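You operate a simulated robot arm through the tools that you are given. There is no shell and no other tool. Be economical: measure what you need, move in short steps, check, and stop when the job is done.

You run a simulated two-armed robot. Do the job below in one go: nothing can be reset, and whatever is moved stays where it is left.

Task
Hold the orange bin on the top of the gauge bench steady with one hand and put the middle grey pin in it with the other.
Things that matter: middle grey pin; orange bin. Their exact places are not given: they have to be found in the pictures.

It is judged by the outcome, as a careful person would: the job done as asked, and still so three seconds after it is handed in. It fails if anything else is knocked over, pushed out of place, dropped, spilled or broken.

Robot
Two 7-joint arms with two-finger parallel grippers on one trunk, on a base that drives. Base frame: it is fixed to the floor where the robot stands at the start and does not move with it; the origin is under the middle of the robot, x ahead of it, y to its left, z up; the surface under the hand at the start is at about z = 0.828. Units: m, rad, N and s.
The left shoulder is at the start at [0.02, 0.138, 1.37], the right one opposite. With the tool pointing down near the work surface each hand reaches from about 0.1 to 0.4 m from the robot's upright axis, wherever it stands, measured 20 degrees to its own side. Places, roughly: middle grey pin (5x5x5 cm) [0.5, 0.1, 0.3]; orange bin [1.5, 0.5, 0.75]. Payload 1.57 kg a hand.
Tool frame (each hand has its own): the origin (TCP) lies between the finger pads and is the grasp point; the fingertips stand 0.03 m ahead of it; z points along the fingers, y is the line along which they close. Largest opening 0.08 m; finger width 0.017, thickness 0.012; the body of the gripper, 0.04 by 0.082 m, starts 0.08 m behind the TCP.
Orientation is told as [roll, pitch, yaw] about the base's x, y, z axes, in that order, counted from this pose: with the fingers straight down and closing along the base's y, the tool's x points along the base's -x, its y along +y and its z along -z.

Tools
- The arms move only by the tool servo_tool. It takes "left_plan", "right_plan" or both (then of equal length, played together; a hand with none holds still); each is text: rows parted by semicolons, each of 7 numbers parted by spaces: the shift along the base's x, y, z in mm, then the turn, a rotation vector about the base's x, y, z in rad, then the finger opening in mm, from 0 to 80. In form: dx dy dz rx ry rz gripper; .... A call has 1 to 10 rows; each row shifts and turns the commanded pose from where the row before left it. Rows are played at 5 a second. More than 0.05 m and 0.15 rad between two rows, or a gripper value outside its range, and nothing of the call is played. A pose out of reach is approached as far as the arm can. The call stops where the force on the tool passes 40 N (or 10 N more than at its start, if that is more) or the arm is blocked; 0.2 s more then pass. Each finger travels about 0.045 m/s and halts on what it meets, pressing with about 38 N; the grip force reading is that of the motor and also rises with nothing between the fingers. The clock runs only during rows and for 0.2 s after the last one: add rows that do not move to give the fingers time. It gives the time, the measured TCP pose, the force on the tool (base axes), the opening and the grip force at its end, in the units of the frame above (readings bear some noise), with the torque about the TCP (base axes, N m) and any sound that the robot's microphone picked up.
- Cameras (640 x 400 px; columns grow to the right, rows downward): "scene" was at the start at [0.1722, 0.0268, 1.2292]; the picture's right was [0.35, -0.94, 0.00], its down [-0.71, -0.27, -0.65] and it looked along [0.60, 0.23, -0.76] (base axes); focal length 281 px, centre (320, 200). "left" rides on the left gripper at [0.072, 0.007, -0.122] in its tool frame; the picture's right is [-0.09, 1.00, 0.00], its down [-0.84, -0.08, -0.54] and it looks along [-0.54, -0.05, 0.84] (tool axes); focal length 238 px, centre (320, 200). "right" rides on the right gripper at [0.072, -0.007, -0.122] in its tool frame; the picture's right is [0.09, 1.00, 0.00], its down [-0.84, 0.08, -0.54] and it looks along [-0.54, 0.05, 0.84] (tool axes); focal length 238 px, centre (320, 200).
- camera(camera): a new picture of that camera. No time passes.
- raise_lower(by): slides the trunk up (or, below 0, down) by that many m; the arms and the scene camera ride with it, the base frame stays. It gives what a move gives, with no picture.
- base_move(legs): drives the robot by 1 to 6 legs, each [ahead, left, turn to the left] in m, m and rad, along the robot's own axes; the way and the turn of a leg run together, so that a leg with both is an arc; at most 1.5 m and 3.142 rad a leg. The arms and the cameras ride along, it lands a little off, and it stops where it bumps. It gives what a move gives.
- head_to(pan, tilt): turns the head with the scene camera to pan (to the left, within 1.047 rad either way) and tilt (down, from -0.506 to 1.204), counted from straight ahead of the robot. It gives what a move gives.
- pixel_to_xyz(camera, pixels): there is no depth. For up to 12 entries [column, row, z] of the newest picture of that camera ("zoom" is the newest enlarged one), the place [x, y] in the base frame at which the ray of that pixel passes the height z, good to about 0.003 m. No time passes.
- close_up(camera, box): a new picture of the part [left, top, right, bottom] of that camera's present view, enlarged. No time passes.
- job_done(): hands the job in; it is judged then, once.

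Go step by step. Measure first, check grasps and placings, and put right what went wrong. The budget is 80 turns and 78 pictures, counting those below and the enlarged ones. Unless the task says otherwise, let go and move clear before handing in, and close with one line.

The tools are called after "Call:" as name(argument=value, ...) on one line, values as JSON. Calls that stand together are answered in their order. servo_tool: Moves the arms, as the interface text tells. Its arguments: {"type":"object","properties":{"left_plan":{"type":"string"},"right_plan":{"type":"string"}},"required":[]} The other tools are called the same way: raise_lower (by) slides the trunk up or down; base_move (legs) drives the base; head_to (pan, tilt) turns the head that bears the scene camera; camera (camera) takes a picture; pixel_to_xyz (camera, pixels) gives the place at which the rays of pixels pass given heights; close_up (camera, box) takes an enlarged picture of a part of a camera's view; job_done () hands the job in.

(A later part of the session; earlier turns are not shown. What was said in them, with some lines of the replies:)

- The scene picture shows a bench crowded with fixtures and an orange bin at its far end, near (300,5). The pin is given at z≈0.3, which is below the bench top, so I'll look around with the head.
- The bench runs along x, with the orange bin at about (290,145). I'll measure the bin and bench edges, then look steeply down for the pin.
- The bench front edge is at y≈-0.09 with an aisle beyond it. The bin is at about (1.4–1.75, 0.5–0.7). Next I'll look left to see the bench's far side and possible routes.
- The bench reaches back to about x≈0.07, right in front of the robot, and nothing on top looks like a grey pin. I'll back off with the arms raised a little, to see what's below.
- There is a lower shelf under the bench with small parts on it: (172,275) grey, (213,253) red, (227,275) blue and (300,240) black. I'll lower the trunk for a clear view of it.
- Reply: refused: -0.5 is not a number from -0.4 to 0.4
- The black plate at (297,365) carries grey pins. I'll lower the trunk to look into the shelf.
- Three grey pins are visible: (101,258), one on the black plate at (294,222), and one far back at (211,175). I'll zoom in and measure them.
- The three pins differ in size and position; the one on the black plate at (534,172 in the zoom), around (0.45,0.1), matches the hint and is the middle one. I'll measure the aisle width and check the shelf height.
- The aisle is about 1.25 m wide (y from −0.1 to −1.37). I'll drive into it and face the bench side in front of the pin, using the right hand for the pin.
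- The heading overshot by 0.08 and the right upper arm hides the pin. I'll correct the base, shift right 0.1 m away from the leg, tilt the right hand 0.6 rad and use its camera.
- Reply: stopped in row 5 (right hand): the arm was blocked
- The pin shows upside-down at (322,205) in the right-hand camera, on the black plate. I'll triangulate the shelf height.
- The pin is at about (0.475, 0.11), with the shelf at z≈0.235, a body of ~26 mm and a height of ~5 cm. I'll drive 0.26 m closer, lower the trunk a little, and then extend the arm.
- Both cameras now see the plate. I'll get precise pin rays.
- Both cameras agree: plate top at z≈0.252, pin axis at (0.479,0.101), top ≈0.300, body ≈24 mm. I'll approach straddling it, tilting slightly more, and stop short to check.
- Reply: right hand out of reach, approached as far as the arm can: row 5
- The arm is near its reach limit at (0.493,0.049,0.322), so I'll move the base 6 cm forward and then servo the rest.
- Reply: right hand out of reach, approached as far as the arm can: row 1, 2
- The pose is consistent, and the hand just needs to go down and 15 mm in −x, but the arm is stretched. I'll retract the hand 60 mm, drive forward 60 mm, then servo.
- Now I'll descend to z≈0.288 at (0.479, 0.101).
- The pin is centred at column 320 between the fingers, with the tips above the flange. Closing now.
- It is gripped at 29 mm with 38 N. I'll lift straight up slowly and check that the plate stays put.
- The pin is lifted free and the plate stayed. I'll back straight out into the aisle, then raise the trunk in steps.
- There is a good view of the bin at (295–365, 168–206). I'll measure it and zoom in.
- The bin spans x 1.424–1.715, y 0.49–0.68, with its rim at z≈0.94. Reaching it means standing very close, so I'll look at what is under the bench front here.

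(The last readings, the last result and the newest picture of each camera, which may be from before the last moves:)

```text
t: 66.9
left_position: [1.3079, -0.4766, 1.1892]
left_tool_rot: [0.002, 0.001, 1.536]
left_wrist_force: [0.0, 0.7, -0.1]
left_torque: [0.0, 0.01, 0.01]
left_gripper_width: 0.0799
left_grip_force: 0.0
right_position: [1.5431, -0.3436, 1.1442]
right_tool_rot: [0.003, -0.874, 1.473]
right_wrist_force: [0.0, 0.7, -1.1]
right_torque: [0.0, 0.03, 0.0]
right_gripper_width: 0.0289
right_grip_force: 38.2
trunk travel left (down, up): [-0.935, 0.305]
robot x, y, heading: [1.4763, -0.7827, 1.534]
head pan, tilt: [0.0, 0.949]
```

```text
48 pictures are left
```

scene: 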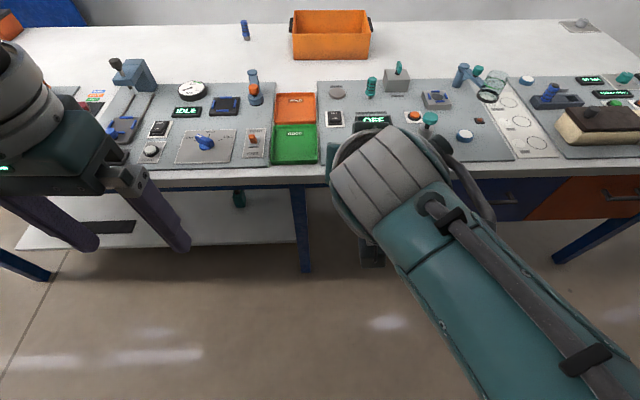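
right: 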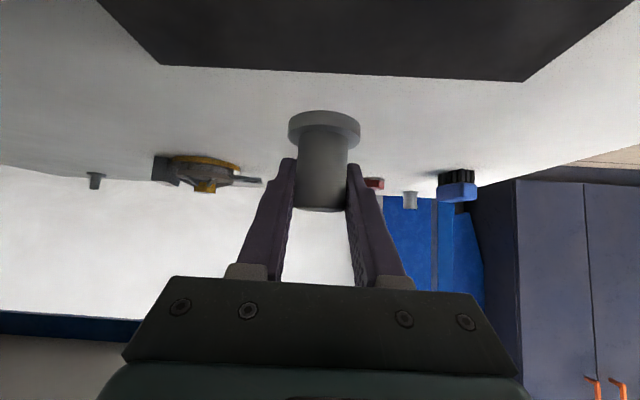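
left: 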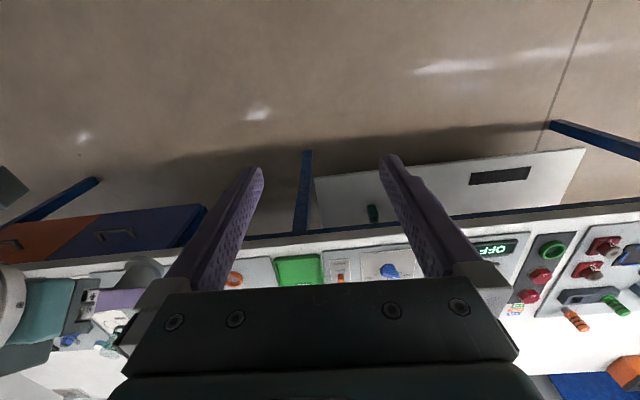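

The leg is at x≈1.38 and the floor is open to its right, with drawers only high up. I'll straighten, shift right ~0.07 m and drive in by 0.5 m with the hands well above the fixtures.

Call:
base_move(legs=[[0, -0.07, 0.037], [0.5, 0, 0]])

Call:
head_to(pan=0.0, tilt=0.7)

Call:
camera(camera="scene")

```text
t: 70.5
left_position: [1.3683, 0.0167, 1.1894]
left_tool_rot: [0.002, 0.003, 1.569]
left_wrist_force: [0.9, -0.3, 0.0]
left_torque: [0.02, -0.01, -0.02]
left_gripper_width: 0.0801
left_grip_force: 0.0
right_position: [1.6006, 0.1595, 1.1432]
right_tool_rot: [0.003, -0.875, 1.506]
right_wrist_force: [0.3, 0.1, -1.2]
right_torque: [0.01, 0.01, -0.01]
right_gripper_width: 0.0289
right_grip_force: 38.5
trunk travel left (down, up): [-0.935, 0.305]
robot x, y, heading: [1.5471, -0.2791, 1.569]
head pan, tilt: [0.0, 0.949]
```

```text
t: 71.2
left_position: [1.3683, 0.0157, 1.1899]
left_tool_rot: [0.0, 0.0, 1.569]
left_wrist_force: [0.8, 0.0, -0.5]
left_torque: [0.03, -0.02, -0.01]
left_gripper_width: 0.0797
left_grip_force: 0.1
right_position: [1.6006, 0.1589, 1.1442]
right_tool_rot: [0.002, -0.874, 1.507]
right_wrist_force: [0.4, 0.0, -1.0]
right_torque: [0.02, -0.06, 0.01]
right_gripper_width: 0.0287
right_grip_force: 37.6
trunk travel left (down, up): [-0.935, 0.305]
robot x, y, heading: [1.5469, -0.2841, 1.567]
head pan, tilt: [0.0, 0.7]
```

```text
47 pictures are left
```

scene: 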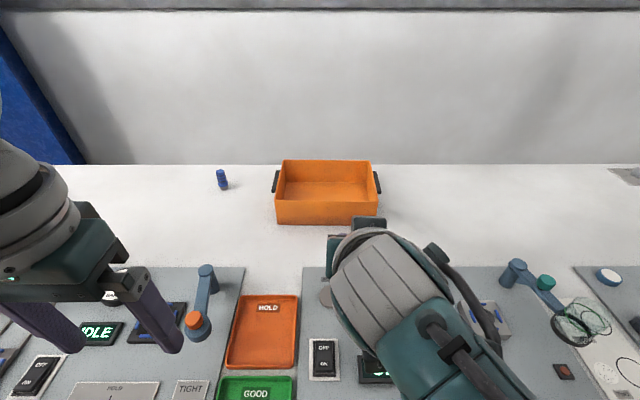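

It drove in cleanly. I'll re-measure the bin and go 0.12 m further.

Call:
pixel_to_xyz(camera="scene", pixels=[[276, 203, 0.93], [276, 203, 0.94], [379, 203, 0.93], [277, 223, 0.828], [378, 223, 0.828], [283, 160, 0.93], [371, 160, 0.93], [286, 199, 0.832], [371, 198, 0.832]])

Call:
base_move(legs=[[0.12, 0, 0]])

Call:
camera(camera="scene")

```text
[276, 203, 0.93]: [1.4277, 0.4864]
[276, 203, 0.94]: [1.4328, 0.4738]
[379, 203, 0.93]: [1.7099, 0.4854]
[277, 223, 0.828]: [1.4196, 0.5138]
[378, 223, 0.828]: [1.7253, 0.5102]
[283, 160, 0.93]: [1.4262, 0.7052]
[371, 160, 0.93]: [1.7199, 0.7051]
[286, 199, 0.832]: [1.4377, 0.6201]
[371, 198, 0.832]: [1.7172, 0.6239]
```

```text
t: 72.5
left_position: [1.3681, 0.1351, 1.1893]
left_tool_rot: [0.001, 0.004, 1.569]
left_wrist_force: [-1.0, -0.1, 0.0]
left_torque: [-0.03, 0.01, -0.04]
left_gripper_width: 0.0802
left_grip_force: 0.1
right_position: [1.6008, 0.2778, 1.1435]
right_tool_rot: [0.002, -0.874, 1.506]
right_wrist_force: [0.0, 0.0, -1.5]
right_torque: [-0.02, -0.02, -0.03]
right_gripper_width: 0.0289
right_grip_force: 37.7
trunk travel left (down, up): [-0.935, 0.305]
robot x, y, heading: [1.549, -0.1602, 1.569]
head pan, tilt: [0.0, 0.7]
```

```text
46 pictures are left
```

scene: 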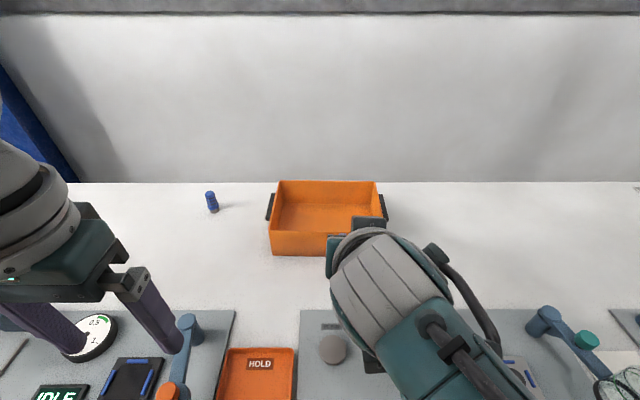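

The near rim is at y≈0.49, z≈0.925. To reach inside I need to be closer, so I'll try another 6 cm (it stops on a bump).

Call:
base_move(legs=[[0.06, 0, 0]])

```text
t: 73.5
left_position: [1.3682, 0.1955, 1.1883]
left_tool_rot: [0.001, 0.003, 1.568]
left_wrist_force: [-0.3, 0.1, -0.2]
left_torque: [0.01, 0.0, -0.01]
left_gripper_width: 0.0802
left_grip_force: 0.0
right_position: [1.6017, 0.3378, 1.1446]
right_tool_rot: [0.002, -0.875, 1.507]
right_wrist_force: [0.5, 0.1, -1.5]
right_torque: [0.01, 0.0, -0.03]
right_gripper_width: 0.0287
right_grip_force: 37.8
trunk travel left (down, up): [-0.935, 0.305]
robot x, y, heading: [1.5499, -0.1014, 1.563]
head pan, tilt: [0.0, 0.7]
```

No bump, so I'll try another 5 cm.

Call:
base_move(legs=[[0.05, 0, 0]])

Call:
camera(camera="scene")

Call:
camera(camera="left")

```text
t: 74.4
left_position: [1.3698, 0.2452, 1.19]
left_tool_rot: [0.002, 0.004, 1.566]
left_wrist_force: [-0.9, 0.1, -0.2]
left_torque: [-0.01, 0.02, -0.02]
left_gripper_width: 0.0802
left_grip_force: 0.1
right_position: [1.6027, 0.3872, 1.1441]
right_tool_rot: [0.0, -0.874, 1.505]
right_wrist_force: [0.7, 0.5, -1.0]
right_torque: [-0.01, -0.03, -0.02]
right_gripper_width: 0.0285
right_grip_force: 38.3
trunk travel left (down, up): [-0.935, 0.305]
robot x, y, heading: [1.5517, -0.0549, 1.57]
head pan, tilt: [0.0, 0.7]
```

```text
45 pictures are left
```

scene: 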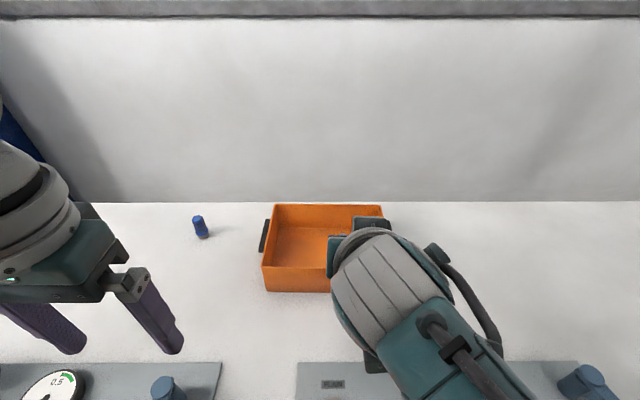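

```text
44 pictures are left
```

left: 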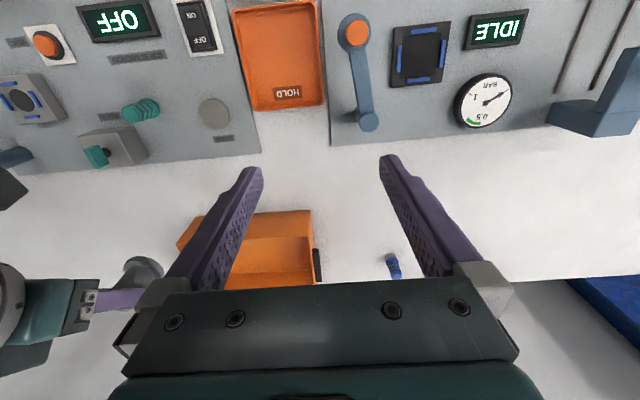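

The axis is at y=-0.055 with still no contact. I'll try another 6 cm so the arms can work bent.

Call:
base_move(legs=[[0.06, 0, 0]])

```text
t: 75.3
left_position: [1.3699, 0.305, 1.19]
left_tool_rot: [0.002, 0.003, 1.567]
left_wrist_force: [-0.1, 0.2, 0.2]
left_torque: [-0.01, -0.01, 0.0]
left_gripper_width: 0.0801
left_grip_force: 0.2
right_position: [1.6043, 0.4471, 1.1436]
right_tool_rot: [-0.002, -0.874, 1.508]
right_wrist_force: [0.0, -0.2, -0.5]
right_torque: [0.01, 0.03, -0.02]
right_gripper_width: 0.0288
right_grip_force: 37.8
trunk travel left (down, up): [-0.935, 0.305]
robot x, y, heading: [1.5471, 0.0107, 1.568]
head pan, tilt: [0.0, 0.7]
```

Still free at y=0.011. I'll go 5 cm further, raise both hands relative to the trunk while tilting the left hand forward, and check that before lowering the trunk.

Call:
base_move(legs=[[0.05, 0, 0]])

Call:
servo_tool(left_plan="0 10 10 0.14 0 0 80; 5 10 10 0.14 0 0 80; 5 10 10 0.14 0 0 80; 5 10 10 0.14 0 0 80; 5 10 10 0.14 0 0 80; 0 0 0 0 0 0 80", right_plan="0 0 20 0 0 0 0; 0 0 20 0 0 0 0; 0 0 20 0 0 0 0; 0 0 20 0 0 0 0; 0 0 20 0 0 0 0; 0 0 0 0 0 0 0")

Call:
camera(camera="left")

Call:
camera(camera="scene")

```text
t: 76.3
left_position: [1.369, 0.3566, 1.1892]
left_tool_rot: [0.001, 0.002, 1.568]
left_wrist_force: [-0.3, -1.2, 0.5]
left_torque: [0.0, -0.01, -0.02]
left_gripper_width: 0.0799
left_grip_force: 0.0
right_position: [1.6025, 0.4989, 1.1442]
right_tool_rot: [-0.003, -0.875, 1.509]
right_wrist_force: [-0.3, -0.5, -1.3]
right_torque: [-0.02, 0.0, 0.03]
right_gripper_width: 0.0284
right_grip_force: 37.6
trunk travel left (down, up): [-0.935, 0.305]
robot x, y, heading: [1.5463, 0.0578, 1.566]
head pan, tilt: [0.0, 0.7]
```

```text
t: 77.9
left_position: [1.3903, 0.4052, 1.2387]
left_tool_rot: [0.003, -0.699, 1.567]
left_wrist_force: [-0.8, -0.1, 0.6]
left_torque: [0.03, 0.0, 0.0]
left_gripper_width: 0.0801
left_grip_force: 0.1
right_position: [1.643, 0.5022, 1.2337]
right_tool_rot: [-0.157, -0.877, 1.618]
right_wrist_force: [-0.1, -1.0, -1.1]
right_torque: [-0.03, 0.0, 0.01]
right_gripper_width: 0.0287
right_grip_force: 38.0
trunk travel left (down, up): [-0.935, 0.305]
robot x, y, heading: [1.5502, 0.0583, 1.565]
head pan, tilt: [0.0, 0.7]
stopped in row 6 (right hand): the arm was blocked; the commanded pose is now the measured one
```

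```text
43 pictures are left
```

left: 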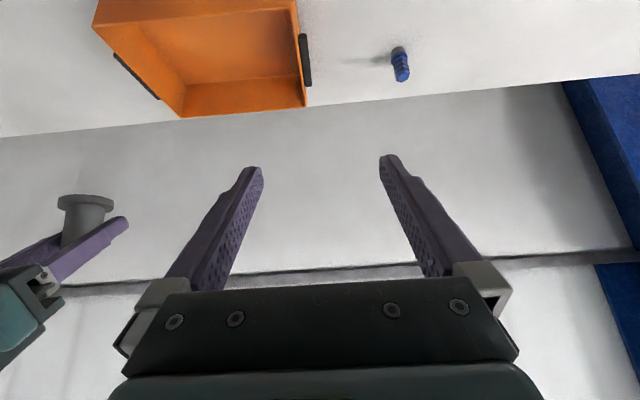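

```text
42 pictures are left
```

scene: 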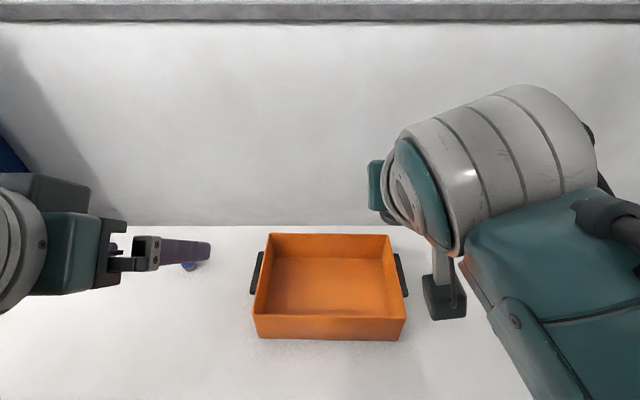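

The bin is fully visible and the hands are clear above it. I'll lower the trunk 0.18 (hands to ≈1.05) and look again.

Call:
raise_lower(by=-0.18)

Call:
camera(camera="scene")

Call:
camera(camera="right")

Call:
pixel_to_xyz(camera="scene", pixels=[[320, 200, 0.828]])

```text
t: 79.9
left_position: [1.3898, 0.4059, 1.0591]
left_tool_rot: [0.004, -0.697, 1.567]
left_wrist_force: [-0.4, 0.7, 0.3]
left_torque: [0.0, -0.01, 0.0]
left_gripper_width: 0.08
left_grip_force: 0.2
right_position: [1.6429, 0.503, 1.0546]
right_tool_rot: [-0.158, -0.879, 1.619]
right_wrist_force: [-0.8, 0.0, 0.1]
right_torque: [-0.02, -0.01, 0.01]
right_gripper_width: 0.0288
right_grip_force: 37.9
trunk travel left (down, up): [-0.755, 0.485]
robot x, y, heading: [1.5491, 0.0611, 1.564]
head pan, tilt: [0.0, 0.7]
```

```text
41 pictures are left
```

scene: 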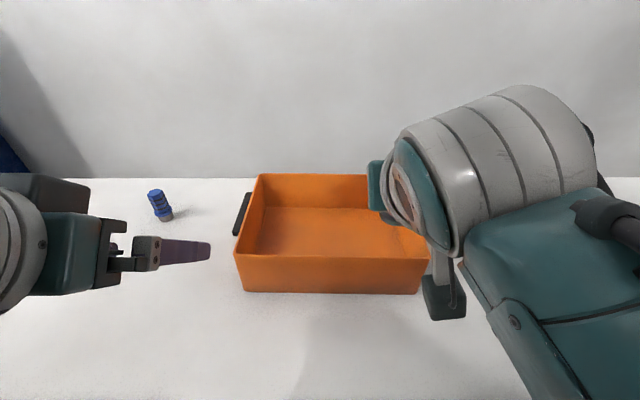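

```text
40 pictures are left
```

right: 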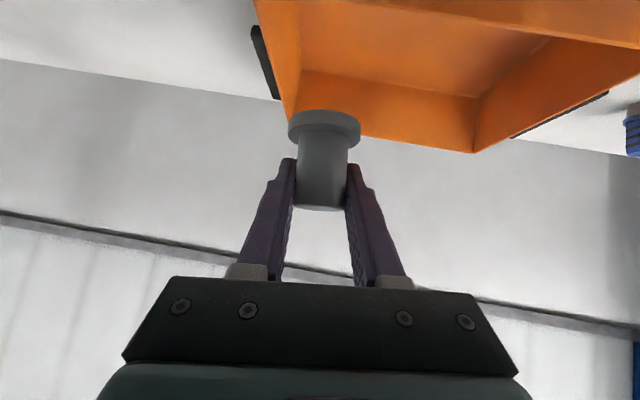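

```text
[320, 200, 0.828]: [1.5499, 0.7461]
```

Good clear view. I'll measure the rim corners from this closer view.

Call:
close_up(camera="scene", box=[215, 165, 375, 265])

Call:
pixel_to_xyz(camera="scene", pixels=[[235, 254, 0.92], [235, 254, 0.93], [243, 291, 0.828], [258, 174, 0.92], [418, 293, 0.828], [428, 262, 0.925], [240, 250, 0.925], [252, 193, 0.92], [240, 235, 0.92], [246, 213, 0.92]])

```text
4.00 times, centred on (295, 215) of scene
```

zoom: 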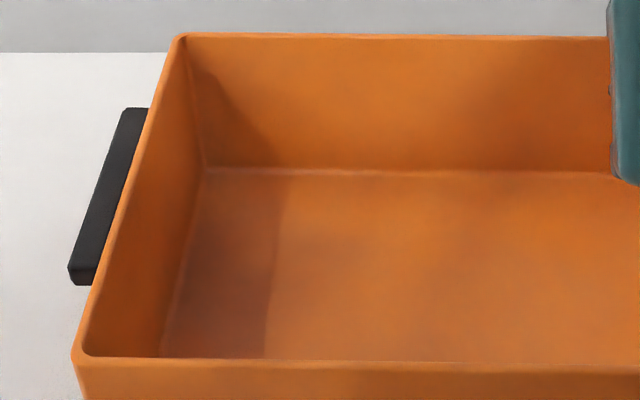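

```text
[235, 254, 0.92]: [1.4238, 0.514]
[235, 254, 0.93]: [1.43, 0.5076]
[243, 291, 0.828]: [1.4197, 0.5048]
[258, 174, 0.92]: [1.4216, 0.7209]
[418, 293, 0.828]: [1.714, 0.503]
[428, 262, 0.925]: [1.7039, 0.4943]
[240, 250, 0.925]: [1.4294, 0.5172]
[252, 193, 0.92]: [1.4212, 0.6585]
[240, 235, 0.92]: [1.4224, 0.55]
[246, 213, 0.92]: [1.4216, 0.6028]
```

The left wall is at x≈1.423, front face y≈0.507, rim z≈0.923, with the handle from y≈0.56. I'll lower the trunk 5 cm more, then bring the left hand above the front part of the left wall with the opening reduced to 40 mm.

Call:
raise_lower(by=-0.05)

Call:
servo_tool(left_plan="8 10 0 0 0 0 60; 8 20 0 0 0 0 40; 8 25 0 0 0 0 40; 9 30 0 0 0 0 40; 0 20 0 0 0 0 40; 0 0 -15 0 0 0 40; 0 0 0 0 0 0 40")

Call:
camera(camera="scene")

Call:
camera(camera="left")

```text
t: 80.8
left_position: [1.3902, 0.4069, 1.0094]
left_tool_rot: [0.005, -0.698, 1.566]
left_wrist_force: [0.0, 0.0, -0.5]
left_torque: [0.0, -0.02, 0.03]
left_gripper_width: 0.0801
left_grip_force: 0.1
right_position: [1.6427, 0.5032, 1.004]
right_tool_rot: [-0.158, -0.877, 1.618]
right_wrist_force: [0.6, 0.5, -0.5]
right_torque: [0.01, 0.0, 0.0]
right_gripper_width: 0.0285
right_grip_force: 38.5
trunk travel left (down, up): [-0.705, 0.535]
robot x, y, heading: [1.5486, 0.0576, 1.57]
head pan, tilt: [0.0, 0.7]
```

```text
t: 82.4
left_position: [1.4231, 0.5121, 0.9944]
left_tool_rot: [0.004, -0.699, 1.568]
left_wrist_force: [0.0, 0.5, 1.7]
left_torque: [0.0, 0.01, -0.01]
left_gripper_width: 0.0402
left_grip_force: 0.1
right_position: [1.6414, 0.5028, 1.0043]
right_tool_rot: [-0.157, -0.878, 1.617]
right_wrist_force: [-0.3, 0.2, -2.0]
right_torque: [-0.01, -0.03, -0.05]
right_gripper_width: 0.0285
right_grip_force: 38.1
trunk travel left (down, up): [-0.705, 0.535]
robot x, y, heading: [1.5485, 0.0574, 1.567]
head pan, tilt: [0.0, 0.7]
```

```text
38 pictures are left
```

scene: 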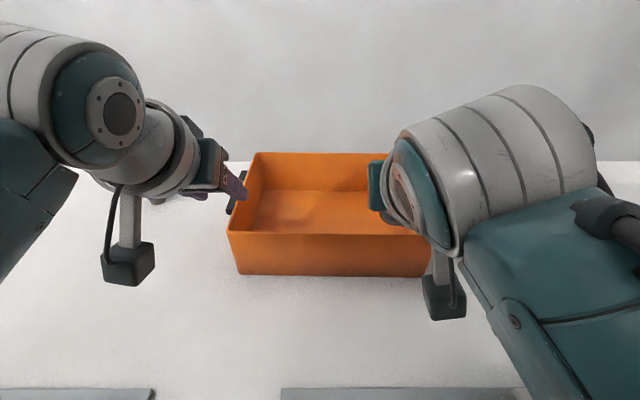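

```text
37 pictures are left
```

left: 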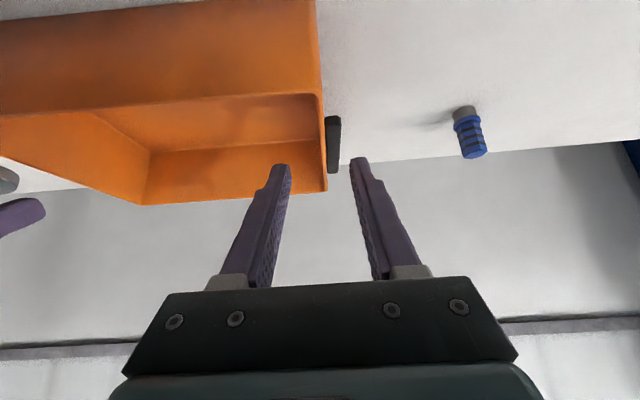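

The left fingers straddle the wall line (wall at col ~321, fingers at cols 290 and 350). Descending to z≈0.92.

Call:
servo_tool(left_plan="0 3 -20 0 0 0 40; 0 3 -20 0 0 0 40; 0 2 -18 0 0 0 40; 0 2 -15 0 0 0 40; 0 0 0 0 0 0 40")

Call:
camera(camera="left")

Call:
close_up(camera="scene", box=[160, 130, 320, 230])

```text
t: 83.6
left_position: [1.423, 0.5251, 0.9206]
left_tool_rot: [0.005, -0.704, 1.568]
left_wrist_force: [-0.2, 3.7, 8.4]
left_torque: [-0.05, -0.17, 0.07]
left_gripper_width: 0.0397
left_grip_force: 0.0
right_position: [1.6415, 0.5038, 1.0052]
right_tool_rot: [-0.16, -0.88, 1.616]
right_wrist_force: [1.1, 0.1, -1.4]
right_torque: [0.03, -0.05, 0.03]
right_gripper_width: 0.0288
right_grip_force: 38.1
trunk travel left (down, up): [-0.705, 0.535]
robot x, y, heading: [1.5469, 0.0596, 1.566]
head pan, tilt: [0.0, 0.7]
```

```text
36 pictures are left
```

left: 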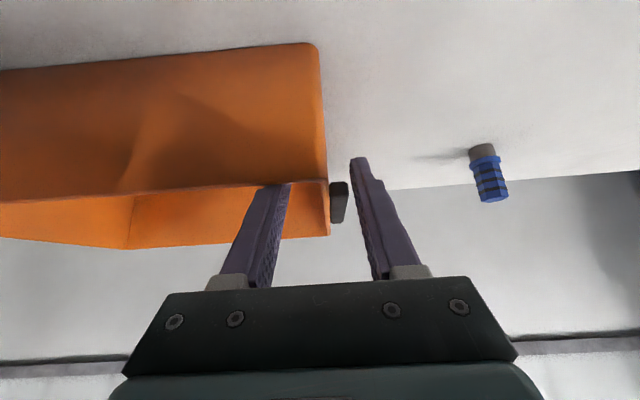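

```text
4.00 times, centred on (240, 180) of scene
```

zoom: 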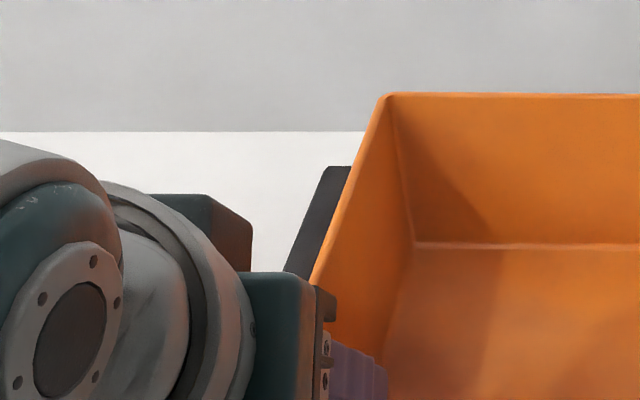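

The left hand feels about 8 N upward: the inner finger's underside is touching the front rim. I'll back up 10 mm and shift 5 mm forward.

Call:
servo_tool(left_plan="0 0 10 0 0 0 40; 0 5 0 0 0 0 40; 0 0 0 0 0 0 40")

Call:
camera(camera="left")

```text
t: 84.4
left_position: [1.4227, 0.5255, 0.9308]
left_tool_rot: [0.003, -0.696, 1.566]
left_wrist_force: [0.0, 0.0, -0.3]
left_torque: [0.02, 0.0, -0.01]
left_gripper_width: 0.04
left_grip_force: 0.0
right_position: [1.6428, 0.503, 1.0046]
right_tool_rot: [-0.159, -0.877, 1.62]
right_wrist_force: [0.3, -0.5, -0.8]
right_torque: [-0.01, -0.02, 0.0]
right_gripper_width: 0.0288
right_grip_force: 38.4
trunk travel left (down, up): [-0.705, 0.535]
robot x, y, heading: [1.5496, 0.0576, 1.565]
head pan, tilt: [0.0, 0.7]
```

```text
34 pictures are left
```

left: 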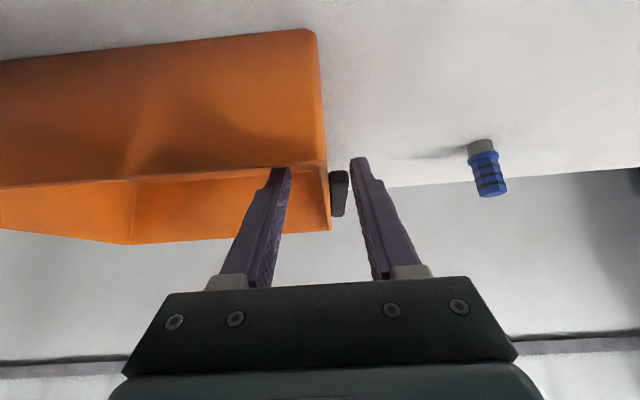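

Contact is released. The wall centre is ≈3 px right of the finger midline, so I'll shift −2 mm in x and close to hold the wall.

Call:
servo_tool(left_plan="-2 2 0 0 0 0 40; 0 0 0 0 0 0 20; 0 0 0 0 0 0 8; 0 0 0 0 0 0 0; 0 0 0 0 0 0 0; 0 0 0 0 0 0 0")

Call:
camera(camera="left")

Call:
camera(camera="scene")

```text
t: 85.8
left_position: [1.4208, 0.5268, 0.9305]
left_tool_rot: [0.003, -0.696, 1.567]
left_wrist_force: [0.0, -0.1, 1.2]
left_torque: [0.02, -0.11, -0.32]
left_gripper_width: 0.0048
left_grip_force: 25.0
right_position: [1.6424, 0.503, 1.0042]
right_tool_rot: [-0.16, -0.876, 1.615]
right_wrist_force: [0.2, -0.4, -0.7]
right_torque: [-0.03, 0.03, -0.01]
right_gripper_width: 0.0286
right_grip_force: 38.3
trunk travel left (down, up): [-0.705, 0.535]
robot x, y, heading: [1.5494, 0.0607, 1.567]
head pan, tilt: [0.0, 0.7]
```

```text
33 pictures are left
```

left: 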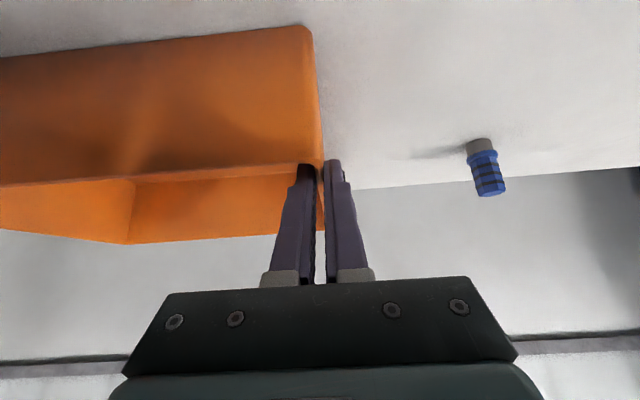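

```text
32 pictures are left
```

scene: 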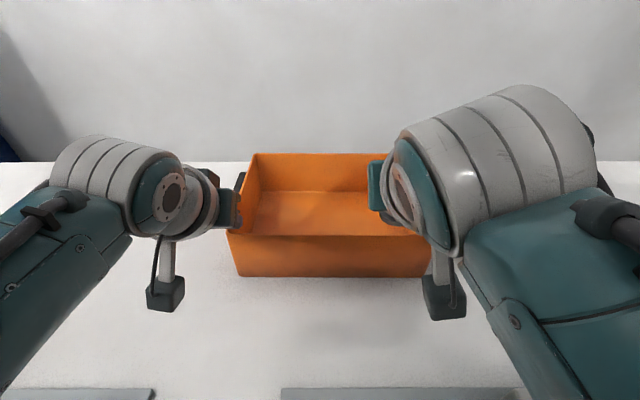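

The bin wall is gripped (4.8 mm, 25 N) and the bin is unmoved. Now I'll bring the pin over the bin with the right hand, forward first.

Call:
servo_tool(right_plan="-3 15 0 0 0 0 0; -3 20 -5 0 0 0 0; -3 20 -10 0 0 0 0; -3 12 -10 0 0 0 0; 0 0 -15 0 0 0 0; 0 0 0 0 0 0 0")

Call:
camera(camera="right")

Call:
camera(camera="scene")

```text
t: 87.2
left_position: [1.4216, 0.5276, 0.93]
left_tool_rot: [0.006, -0.699, 1.567]
left_wrist_force: [0.5, -0.3, 0.5]
left_torque: [-0.08, -0.13, -0.3]
left_gripper_width: 0.0049
left_grip_force: 25.0
right_position: [1.6283, 0.5719, 0.9663]
right_tool_rot: [-0.147, -0.88, 1.606]
right_wrist_force: [-1.0, 0.5, -1.4]
right_torque: [0.03, 0.0, 0.0]
right_gripper_width: 0.029
right_grip_force: 37.9
trunk travel left (down, up): [-0.705, 0.535]
robot x, y, heading: [1.5489, 0.0598, 1.562]
head pan, tilt: [0.0, 0.7]
```

```text
31 pictures are left
```

right: 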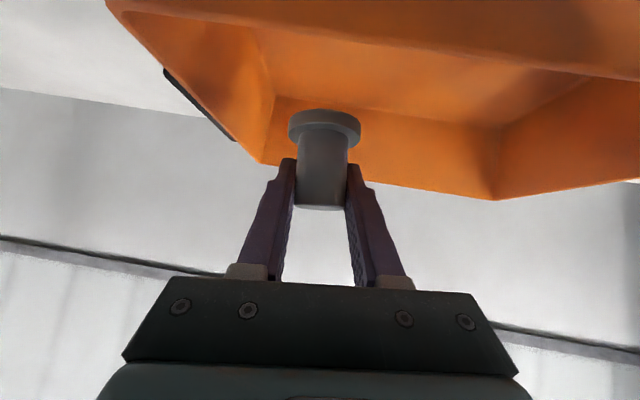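

```text
30 pictures are left
```

scene: 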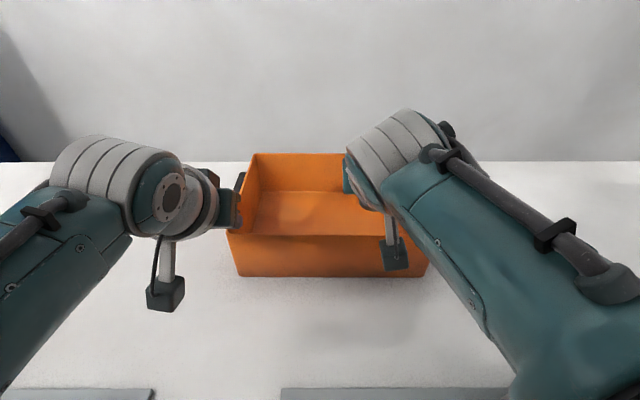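

The pin is over the bin, which is clear in view. I'll continue 15 mm forward and down toward z≈0.91 in small steps.

Call:
servo_tool(right_plan="0 8 -10 0 0 0 0; 0 7 -10 0 0 0 0; 0 0 -12 0 0 0 0; 0 0 -12 0 0 0 0; 0 0 -8 0 0 0 0; 0 0 0 0 0 0 0")

Call:
camera(camera="right")

Call:
close_up(camera="scene", box=[230, 120, 450, 290])

```text
t: 88.6
left_position: [1.421, 0.5285, 0.9301]
left_tool_rot: [0.003, -0.698, 1.566]
left_wrist_force: [0.3, -0.1, 1.5]
left_torque: [0.04, -0.11, -0.29]
left_gripper_width: 0.0048
left_grip_force: 25.1
right_position: [1.6424, 0.5789, 0.9143]
right_tool_rot: [-0.139, -0.88, 1.604]
right_wrist_force: [-1.0, -0.7, -1.2]
right_torque: [0.0, 0.0, 0.0]
right_gripper_width: 0.0285
right_grip_force: 37.9
right hand out of reach, approached as far as the arm can: row 4, 5
trunk travel left (down, up): [-0.705, 0.535]
robot x, y, heading: [1.5489, 0.0606, 1.567]
head pan, tilt: [0.0, 0.7]
```

```text
29 pictures are left
```

right: 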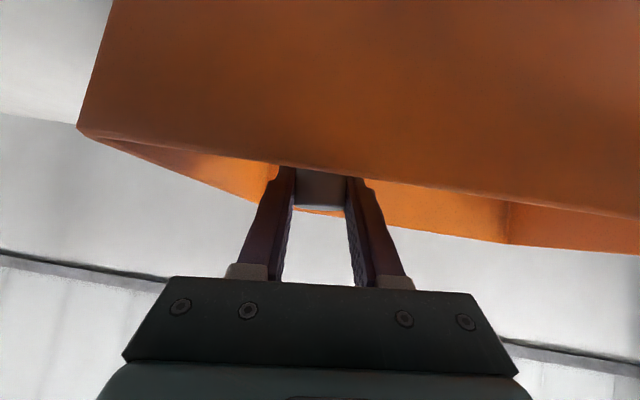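

```text
2.35 times, centred on (340, 205) of scene
```

zoom: 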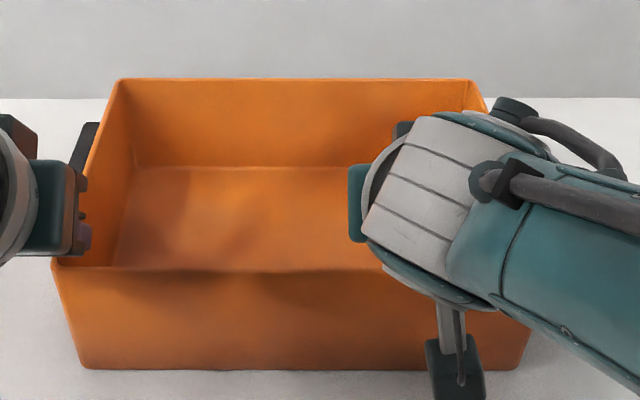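

The pin is inside the bin and about 4.5 cm above the floor, but the arm is at its reach limit. I'll rotate the hand a bit steeper and lower further before releasing.

Call:
servo_tool(right_plan="0 0 0 -0.12 0 0 0; 0 0 0 -0.12 0 0 0; 0 0 -8 -0.08 0 0 0; 0 0 -8 0 0 0 0; 0 0 -8 0 0 0 0; 0 0 0 0 0 0 0")

Call:
camera(camera="right")

```text
t: 90.0
left_position: [1.4213, 0.5272, 0.9307]
left_tool_rot: [0.006, -0.698, 1.567]
left_wrist_force: [0.3, -0.1, 1.1]
left_torque: [0.02, -0.12, -0.24]
left_gripper_width: 0.0048
left_grip_force: 25.9
right_position: [1.6611, 0.5538, 0.8946]
right_tool_rot: [-0.129, -0.558, 1.598]
right_wrist_force: [-0.2, 0.1, -1.8]
right_torque: [0.0, 0.02, 0.01]
right_gripper_width: 0.0285
right_grip_force: 37.9
right hand out of reach, approached as far as the arm can: row 2, 3, 4, 5
trunk travel left (down, up): [-0.705, 0.535]
robot x, y, heading: [1.547, 0.0565, 1.566]
head pan, tilt: [0.0, 0.7]
```

```text
27 pictures are left
```

right: 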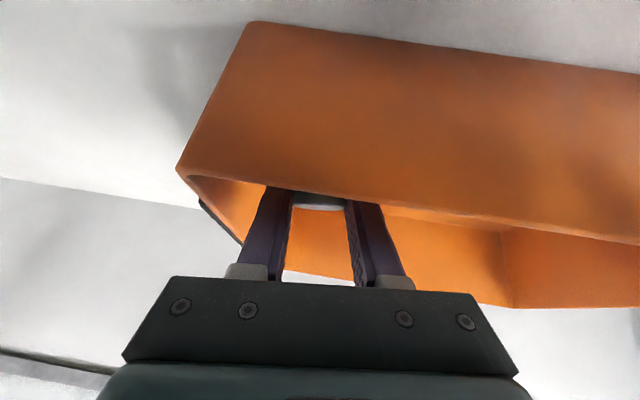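

The pin bottom is now ≈2.5 cm above the bin floor, with no contact force. I'll open only to 42 mm, as the right bin wall is near, then rise straight up.

Call:
servo_tool(right_plan="0 0 0 0 0 0 35; 0 0 0 0 0 0 42; 0 0 0 0 0 0 42; 0 0 0 0 0 0 42; 0 0 0 0 0 0 42")

Call:
camera(camera="right")

```text
t: 91.2
left_position: [1.42, 0.5274, 0.9307]
left_tool_rot: [0.004, -0.699, 1.565]
left_wrist_force: [0.4, -1.2, 0.9]
left_torque: [0.0, -0.09, -0.26]
left_gripper_width: 0.0049
left_grip_force: 25.3
right_position: [1.6616, 0.5548, 0.8948]
right_tool_rot: [-0.126, -0.559, 1.596]
right_wrist_force: [0.1, 0.2, 0.4]
right_torque: [-0.02, 0.01, -0.01]
right_gripper_width: 0.042
right_grip_force: 0.1
trunk travel left (down, up): [-0.705, 0.535]
robot x, y, heading: [1.5467, 0.0621, 1.568]
head pan, tilt: [0.0, 0.7]
```

```text
26 pictures are left
```

right: 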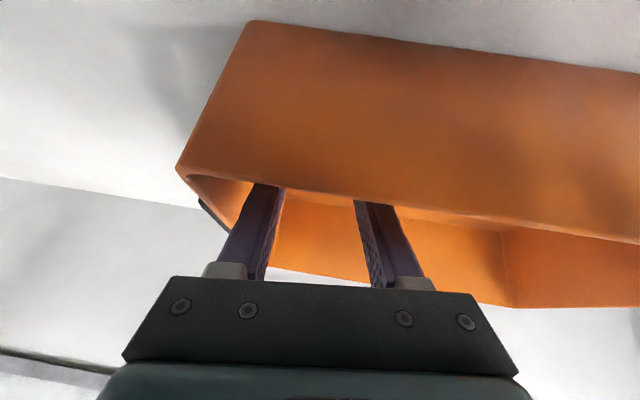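

The pin has left the fingers. I'll raise the right hand straight up out of the bin.

Call:
servo_tool(right_plan="0 0 10 0 0 0 42; 0 0 15 0 0 0 42; 0 0 20 0 0 0 42; 0 0 20 0 0 0 42; 0 0 20 0 0 0 42; 0 -20 10 0 0 0 42; 0 -30 10 0 0 0 42; 5 -35 0 0 0 0 42; 5 -35 0 0 0 0 42; 0 0 0 0 0 0 42")

Call:
camera(camera="scene")

Call:
camera(camera="right")

```text
t: 93.4
left_position: [1.4205, 0.5271, 0.9305]
left_tool_rot: [0.004, -0.698, 1.568]
left_wrist_force: [0.7, -1.4, -0.4]
left_torque: [0.03, -0.07, -0.23]
left_gripper_width: 0.0048
left_grip_force: 25.3
right_position: [1.6284, 0.5685, 0.9338]
right_tool_rot: [-0.127, -0.559, 1.595]
right_wrist_force: [-0.5, -0.3, -0.1]
right_torque: [0.0, -0.03, -0.01]
right_gripper_width: 0.0422
right_grip_force: 0.2
right hand out of reach, approached as far as the arm can: row 1, 2, 3, 4, 5, 6, 7, 8, 9
trunk travel left (down, up): [-0.705, 0.535]
robot x, y, heading: [1.5483, 0.0585, 1.567]
head pan, tilt: [0.0, 0.7]
```

```text
25 pictures are left
```

scene: 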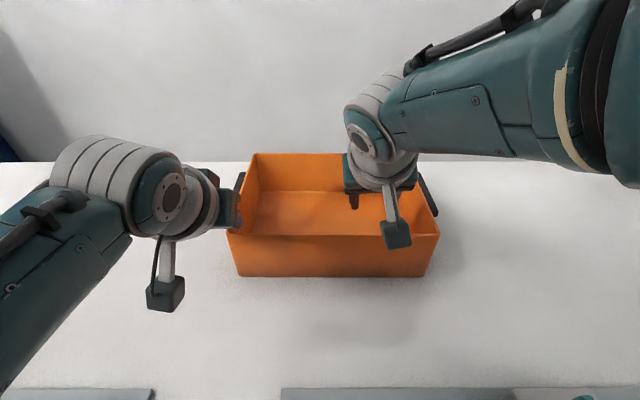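

```text
24 pictures are left
```

right: 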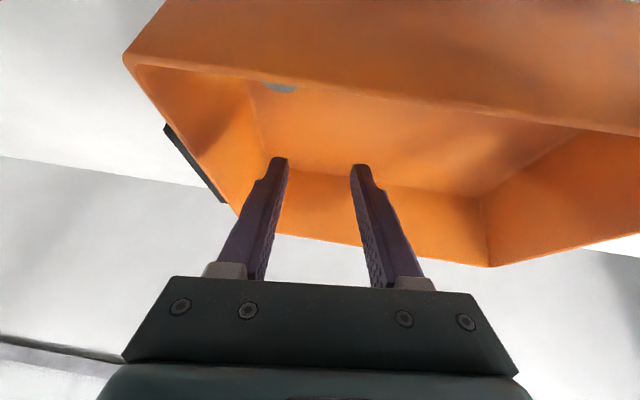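

The pin is lying in the bin at (280,88) in the right view. The hand rose only to 0.934, so I'll continue lifting it while tilting forward again.

Call:
servo_tool(right_plan="0 0 20 0.1 0 0 42; 0 0 20 0.1 0 0 42; 0 0 20 0.1 0 0 42; 0 0 20 0 0 0 42; 0 0 0 0 0 0 42")

Call:
camera(camera="scene")

```text
t: 94.6
left_position: [1.4214, 0.5276, 0.931]
left_tool_rot: [0.002, -0.697, 1.568]
left_wrist_force: [-0.2, 0.6, -0.6]
left_torque: [-0.03, -0.11, -0.24]
left_gripper_width: 0.0049
left_grip_force: 25.0
right_position: [1.6094, 0.6143, 0.9858]
right_tool_rot: [-0.14, -0.858, 1.604]
right_wrist_force: [0.5, 1.0, 0.3]
right_torque: [0.02, -0.01, 0.02]
right_gripper_width: 0.0421
right_grip_force: 0.1
right hand out of reach, approached as far as the arm can: row 1, 2, 3, 4
trunk travel left (down, up): [-0.705, 0.535]
robot x, y, heading: [1.5491, 0.0594, 1.569]
head pan, tilt: [0.0, 0.7]
```

```text
23 pictures are left
```

scene: 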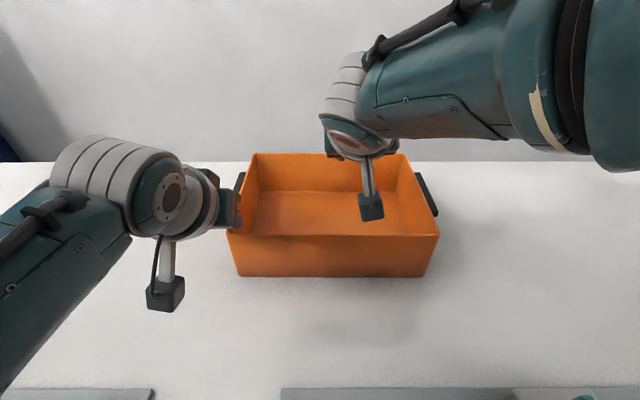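

The right hand is now at z≈0.986 and extended; I'll pull it up and back toward the robot.

Call:
servo_tool(right_plan="0 -20 20 0 0 0 42; 0 -20 20 0 0 0 42; 0 -30 10 0 0 0 42; 5 -30 0 0 0 0 42; 5 -30 0 0 0 0 42; 0 0 0 0 0 0 42")

Call:
camera(camera="scene")

```text
t: 96.0
left_position: [1.4209, 0.5268, 0.9309]
left_tool_rot: [0.002, -0.698, 1.566]
left_wrist_force: [0.3, 0.0, 0.3]
left_torque: [-0.01, -0.07, -0.23]
left_gripper_width: 0.0049
left_grip_force: 24.8
right_position: [1.5938, 0.6014, 0.9793]
right_tool_rot: [-0.153, -0.873, 1.597]
right_wrist_force: [0.0, 0.2, -0.7]
right_torque: [0.0, -0.05, 0.0]
right_gripper_width: 0.042
right_grip_force: 0.1
right hand out of reach, approached as far as the arm can: row 1, 2, 3, 4, 5
trunk travel left (down, up): [-0.705, 0.535]
robot x, y, heading: [1.5479, 0.0572, 1.569]
head pan, tilt: [0.0, 0.7]
```

```text
22 pictures are left
```

scene: 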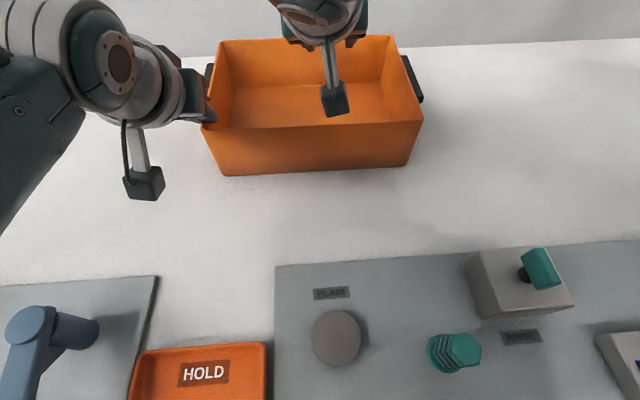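

The scene view has changed tilt, so the right arm may be crowding the head. I'll check the view and the head state before moving further.

Call:
pixel_to_xyz(camera="scene", pixels=[[222, 176, 0.828], [405, 167, 0.828], [200, 128, 0.923]])

Call:
camera(camera="left")

Call:
camera(camera="right")

```text
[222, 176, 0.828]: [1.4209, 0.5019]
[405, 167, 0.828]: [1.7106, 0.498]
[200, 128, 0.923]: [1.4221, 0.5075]
```

```text
21 pictures are left
```

left: 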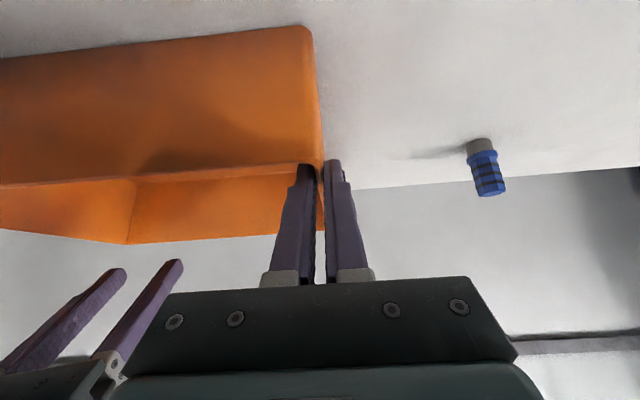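

```text
20 pictures are left
```

right: 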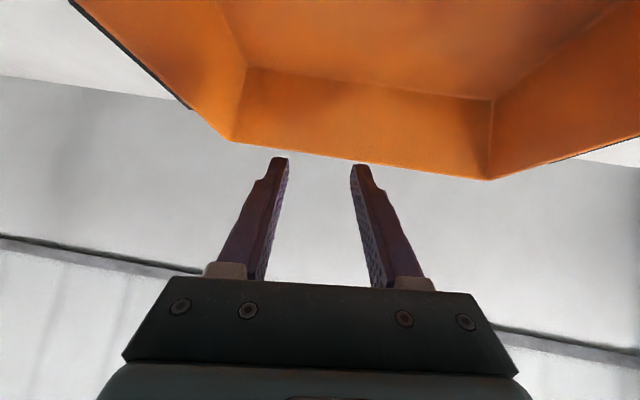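

The bin is in the same place (measured unchanged), but the right elbow seems to be crowding the head. I'll move the right hand outward (+x) and up to unload it.

Call:
servo_tool(right_plan="20 0 5 0 0 0 42; 20 0 5 0 0 0 42; 20 0 5 0 0 0 42; 20 0 5 0 0 0 42; 20 0 5 0 0 0 42; 0 0 0 0 0 0 42")

Call:
camera(camera="scene")

```text
t: 97.4
left_position: [1.4208, 0.5268, 0.9298]
left_tool_rot: [0.002, -0.698, 1.567]
left_wrist_force: [-1.5, -1.0, 0.5]
left_torque: [-0.03, -0.1, -0.21]
left_gripper_width: 0.005
left_grip_force: 25.7
right_position: [1.669, 0.6313, 0.9798]
right_tool_rot: [-0.14, -0.859, 1.603]
right_wrist_force: [0.0, -0.3, -0.1]
right_torque: [0.01, -0.02, -0.01]
right_gripper_width: 0.0419
right_grip_force: 0.1
right hand out of reach, approached as far as the arm can: row 1, 2, 3, 4, 5
trunk travel left (down, up): [-0.705, 0.535]
robot x, y, heading: [1.5492, 0.0571, 1.567]
head pan, tilt: [0.0, 0.7]
```

```text
19 pictures are left
```

scene: 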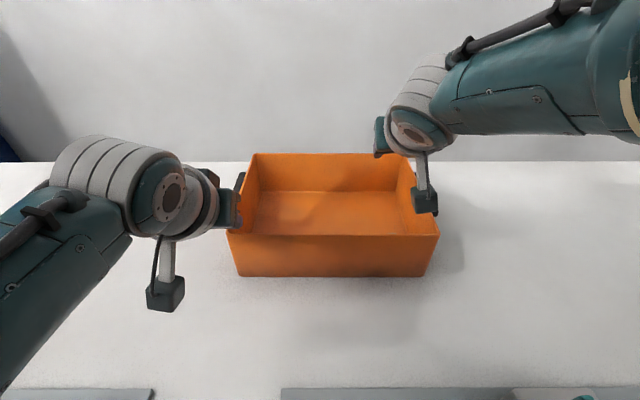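

The head is free again and the right hand is clear above the rim. Now I'll release the bin with the left hand and raise it straight up, with the right hand still.

Call:
servo_tool(left_plan="0 0 0 0 0 0 20; 0 0 0 0 0 0 40; 0 0 0 0 0 0 40; 0 0 10 0 0 0 40; 0 0 15 0 0 0 40; 0 0 20 0 0 0 40; 0 -10 20 0 0 0 40; 0 -20 20 0 0 0 40; 0 -20 10 0 0 0 40; 0 0 0 0 0 0 40")

Call:
camera(camera="left")

Call:
camera(camera="scene")

```text
t: 99.6
left_position: [1.4207, 0.4784, 1.0266]
left_tool_rot: [0.003, -0.696, 1.567]
left_wrist_force: [0.4, 0.9, 0.1]
left_torque: [-0.01, -0.02, -0.02]
left_gripper_width: 0.0398
left_grip_force: 0.1
right_position: [1.6694, 0.6314, 0.9818]
right_tool_rot: [-0.14, -0.858, 1.604]
right_wrist_force: [0.2, -0.7, 0.4]
right_torque: [0.02, -0.05, 0.05]
right_gripper_width: 0.042
right_grip_force: 0.0
trunk travel left (down, up): [-0.705, 0.535]
robot x, y, heading: [1.5491, 0.0604, 1.563]
head pan, tilt: [0.0, 0.7]
```

```text
18 pictures are left
```

left: 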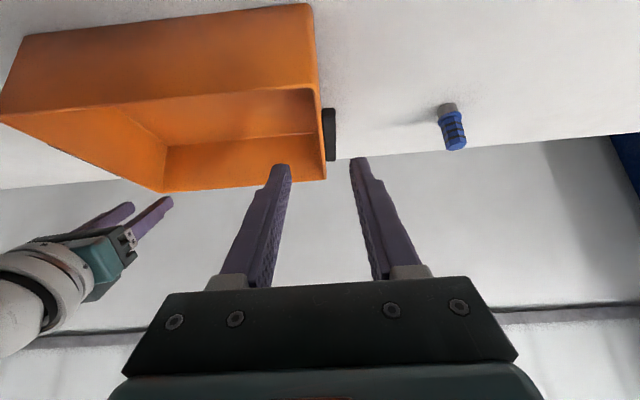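

```text
17 pictures are left
```

scene: 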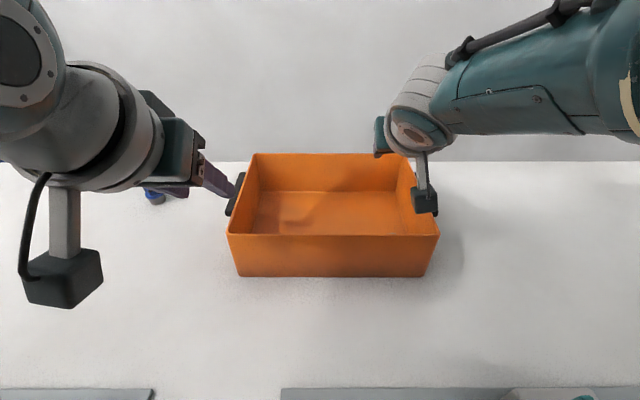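

Bin released and unmoved. I'll raise the trunk so both hands go up vertically, then back away a little and check the pin.

Call:
raise_lower(by=0.25)

Call:
head_to(pan=0.0, tilt=0.85)

Call:
camera(camera="scene")

Call:
camera(camera="right")

```text
t: 102.2
left_position: [1.4191, 0.4794, 1.2749]
left_tool_rot: [0.002, -0.699, 1.568]
left_wrist_force: [0.1, 0.5, -0.6]
left_torque: [0.0, 0.0, 0.01]
left_gripper_width: 0.04
left_grip_force: 0.1
right_position: [1.6698, 0.6328, 1.2305]
right_tool_rot: [-0.139, -0.861, 1.603]
right_wrist_force: [-0.6, 1.0, 0.0]
right_torque: [0.01, 0.0, -0.01]
right_gripper_width: 0.0417
right_grip_force: 0.0
trunk travel left (down, up): [-0.955, 0.285]
robot x, y, heading: [1.5502, 0.0579, 1.569]
head pan, tilt: [0.0, 0.7]
```

```text
t: 102.9
left_position: [1.4195, 0.478, 1.2754]
left_tool_rot: [0.003, -0.697, 1.567]
left_wrist_force: [-0.5, -0.5, 0.6]
left_torque: [-0.01, 0.02, 0.05]
left_gripper_width: 0.0397
left_grip_force: 0.0
right_position: [1.6696, 0.6313, 1.2318]
right_tool_rot: [-0.138, -0.859, 1.604]
right_wrist_force: [-0.9, 0.3, 0.6]
right_torque: [0.01, -0.04, 0.01]
right_gripper_width: 0.0421
right_grip_force: 0.0
trunk travel left (down, up): [-0.955, 0.285]
robot x, y, heading: [1.5518, 0.0583, 1.563]
head pan, tilt: [0.0, 0.85]
```

```text
16 pictures are left
```

scene: 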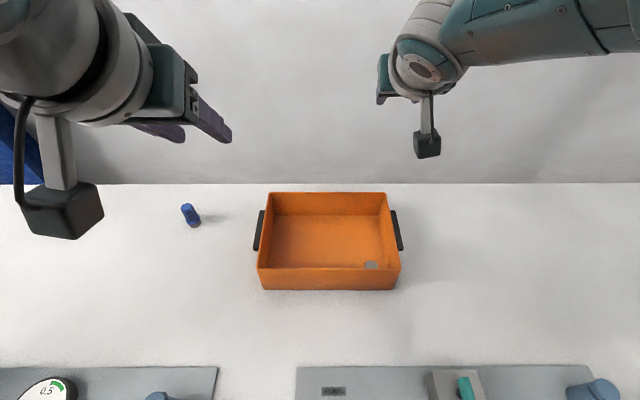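

```text
15 pictures are left
```

right: 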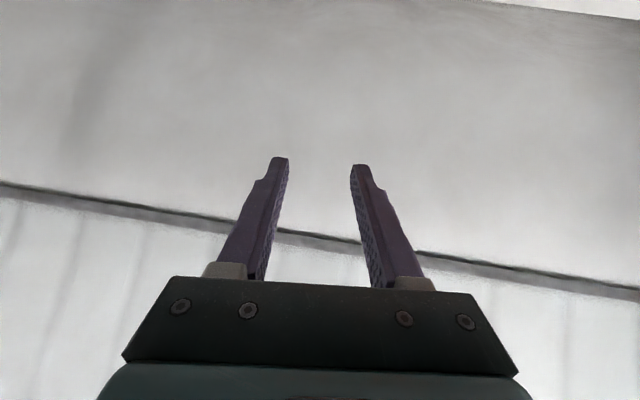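

The pin lies in the bin at (371,265), and the bin is in its place. I'll back the robot away and do a final check of the bench.

Call:
base_move(legs=[[-0.6, 0, 0]])

Call:
camera(camera="scene")

```text
t: 106.3
left_position: [1.4198, -0.128, 1.2767]
left_tool_rot: [0.001, -0.699, 1.561]
left_wrist_force: [-0.2, 0.1, 0.3]
left_torque: [-0.01, 0.01, -0.03]
left_gripper_width: 0.0399
left_grip_force: 0.0
right_position: [1.6688, 0.0226, 1.2309]
right_tool_rot: [-0.14, -0.86, 1.599]
right_wrist_force: [0.2, 0.7, 0.6]
right_torque: [-0.02, 0.03, -0.03]
right_gripper_width: 0.042
right_grip_force: 0.1
trunk travel left (down, up): [-0.955, 0.285]
robot x, y, heading: [1.5423, -0.5462, 1.565]
head pan, tilt: [0.0, 0.85]
```

```text
14 pictures are left
```

scene: 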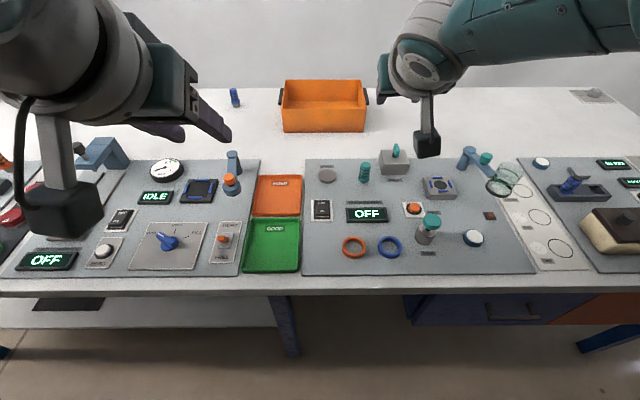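

The bench looks as it did before, with every fixture in place, the bin in position and both hands clear. Handing in.

Call:
job_done()

```text
The job is handed in.
```

The middle grey pin is in the orange bin: my left hand held the bin steady while my right hand put the pin in, and the bin and everything else I could see on the bench stayed in place.
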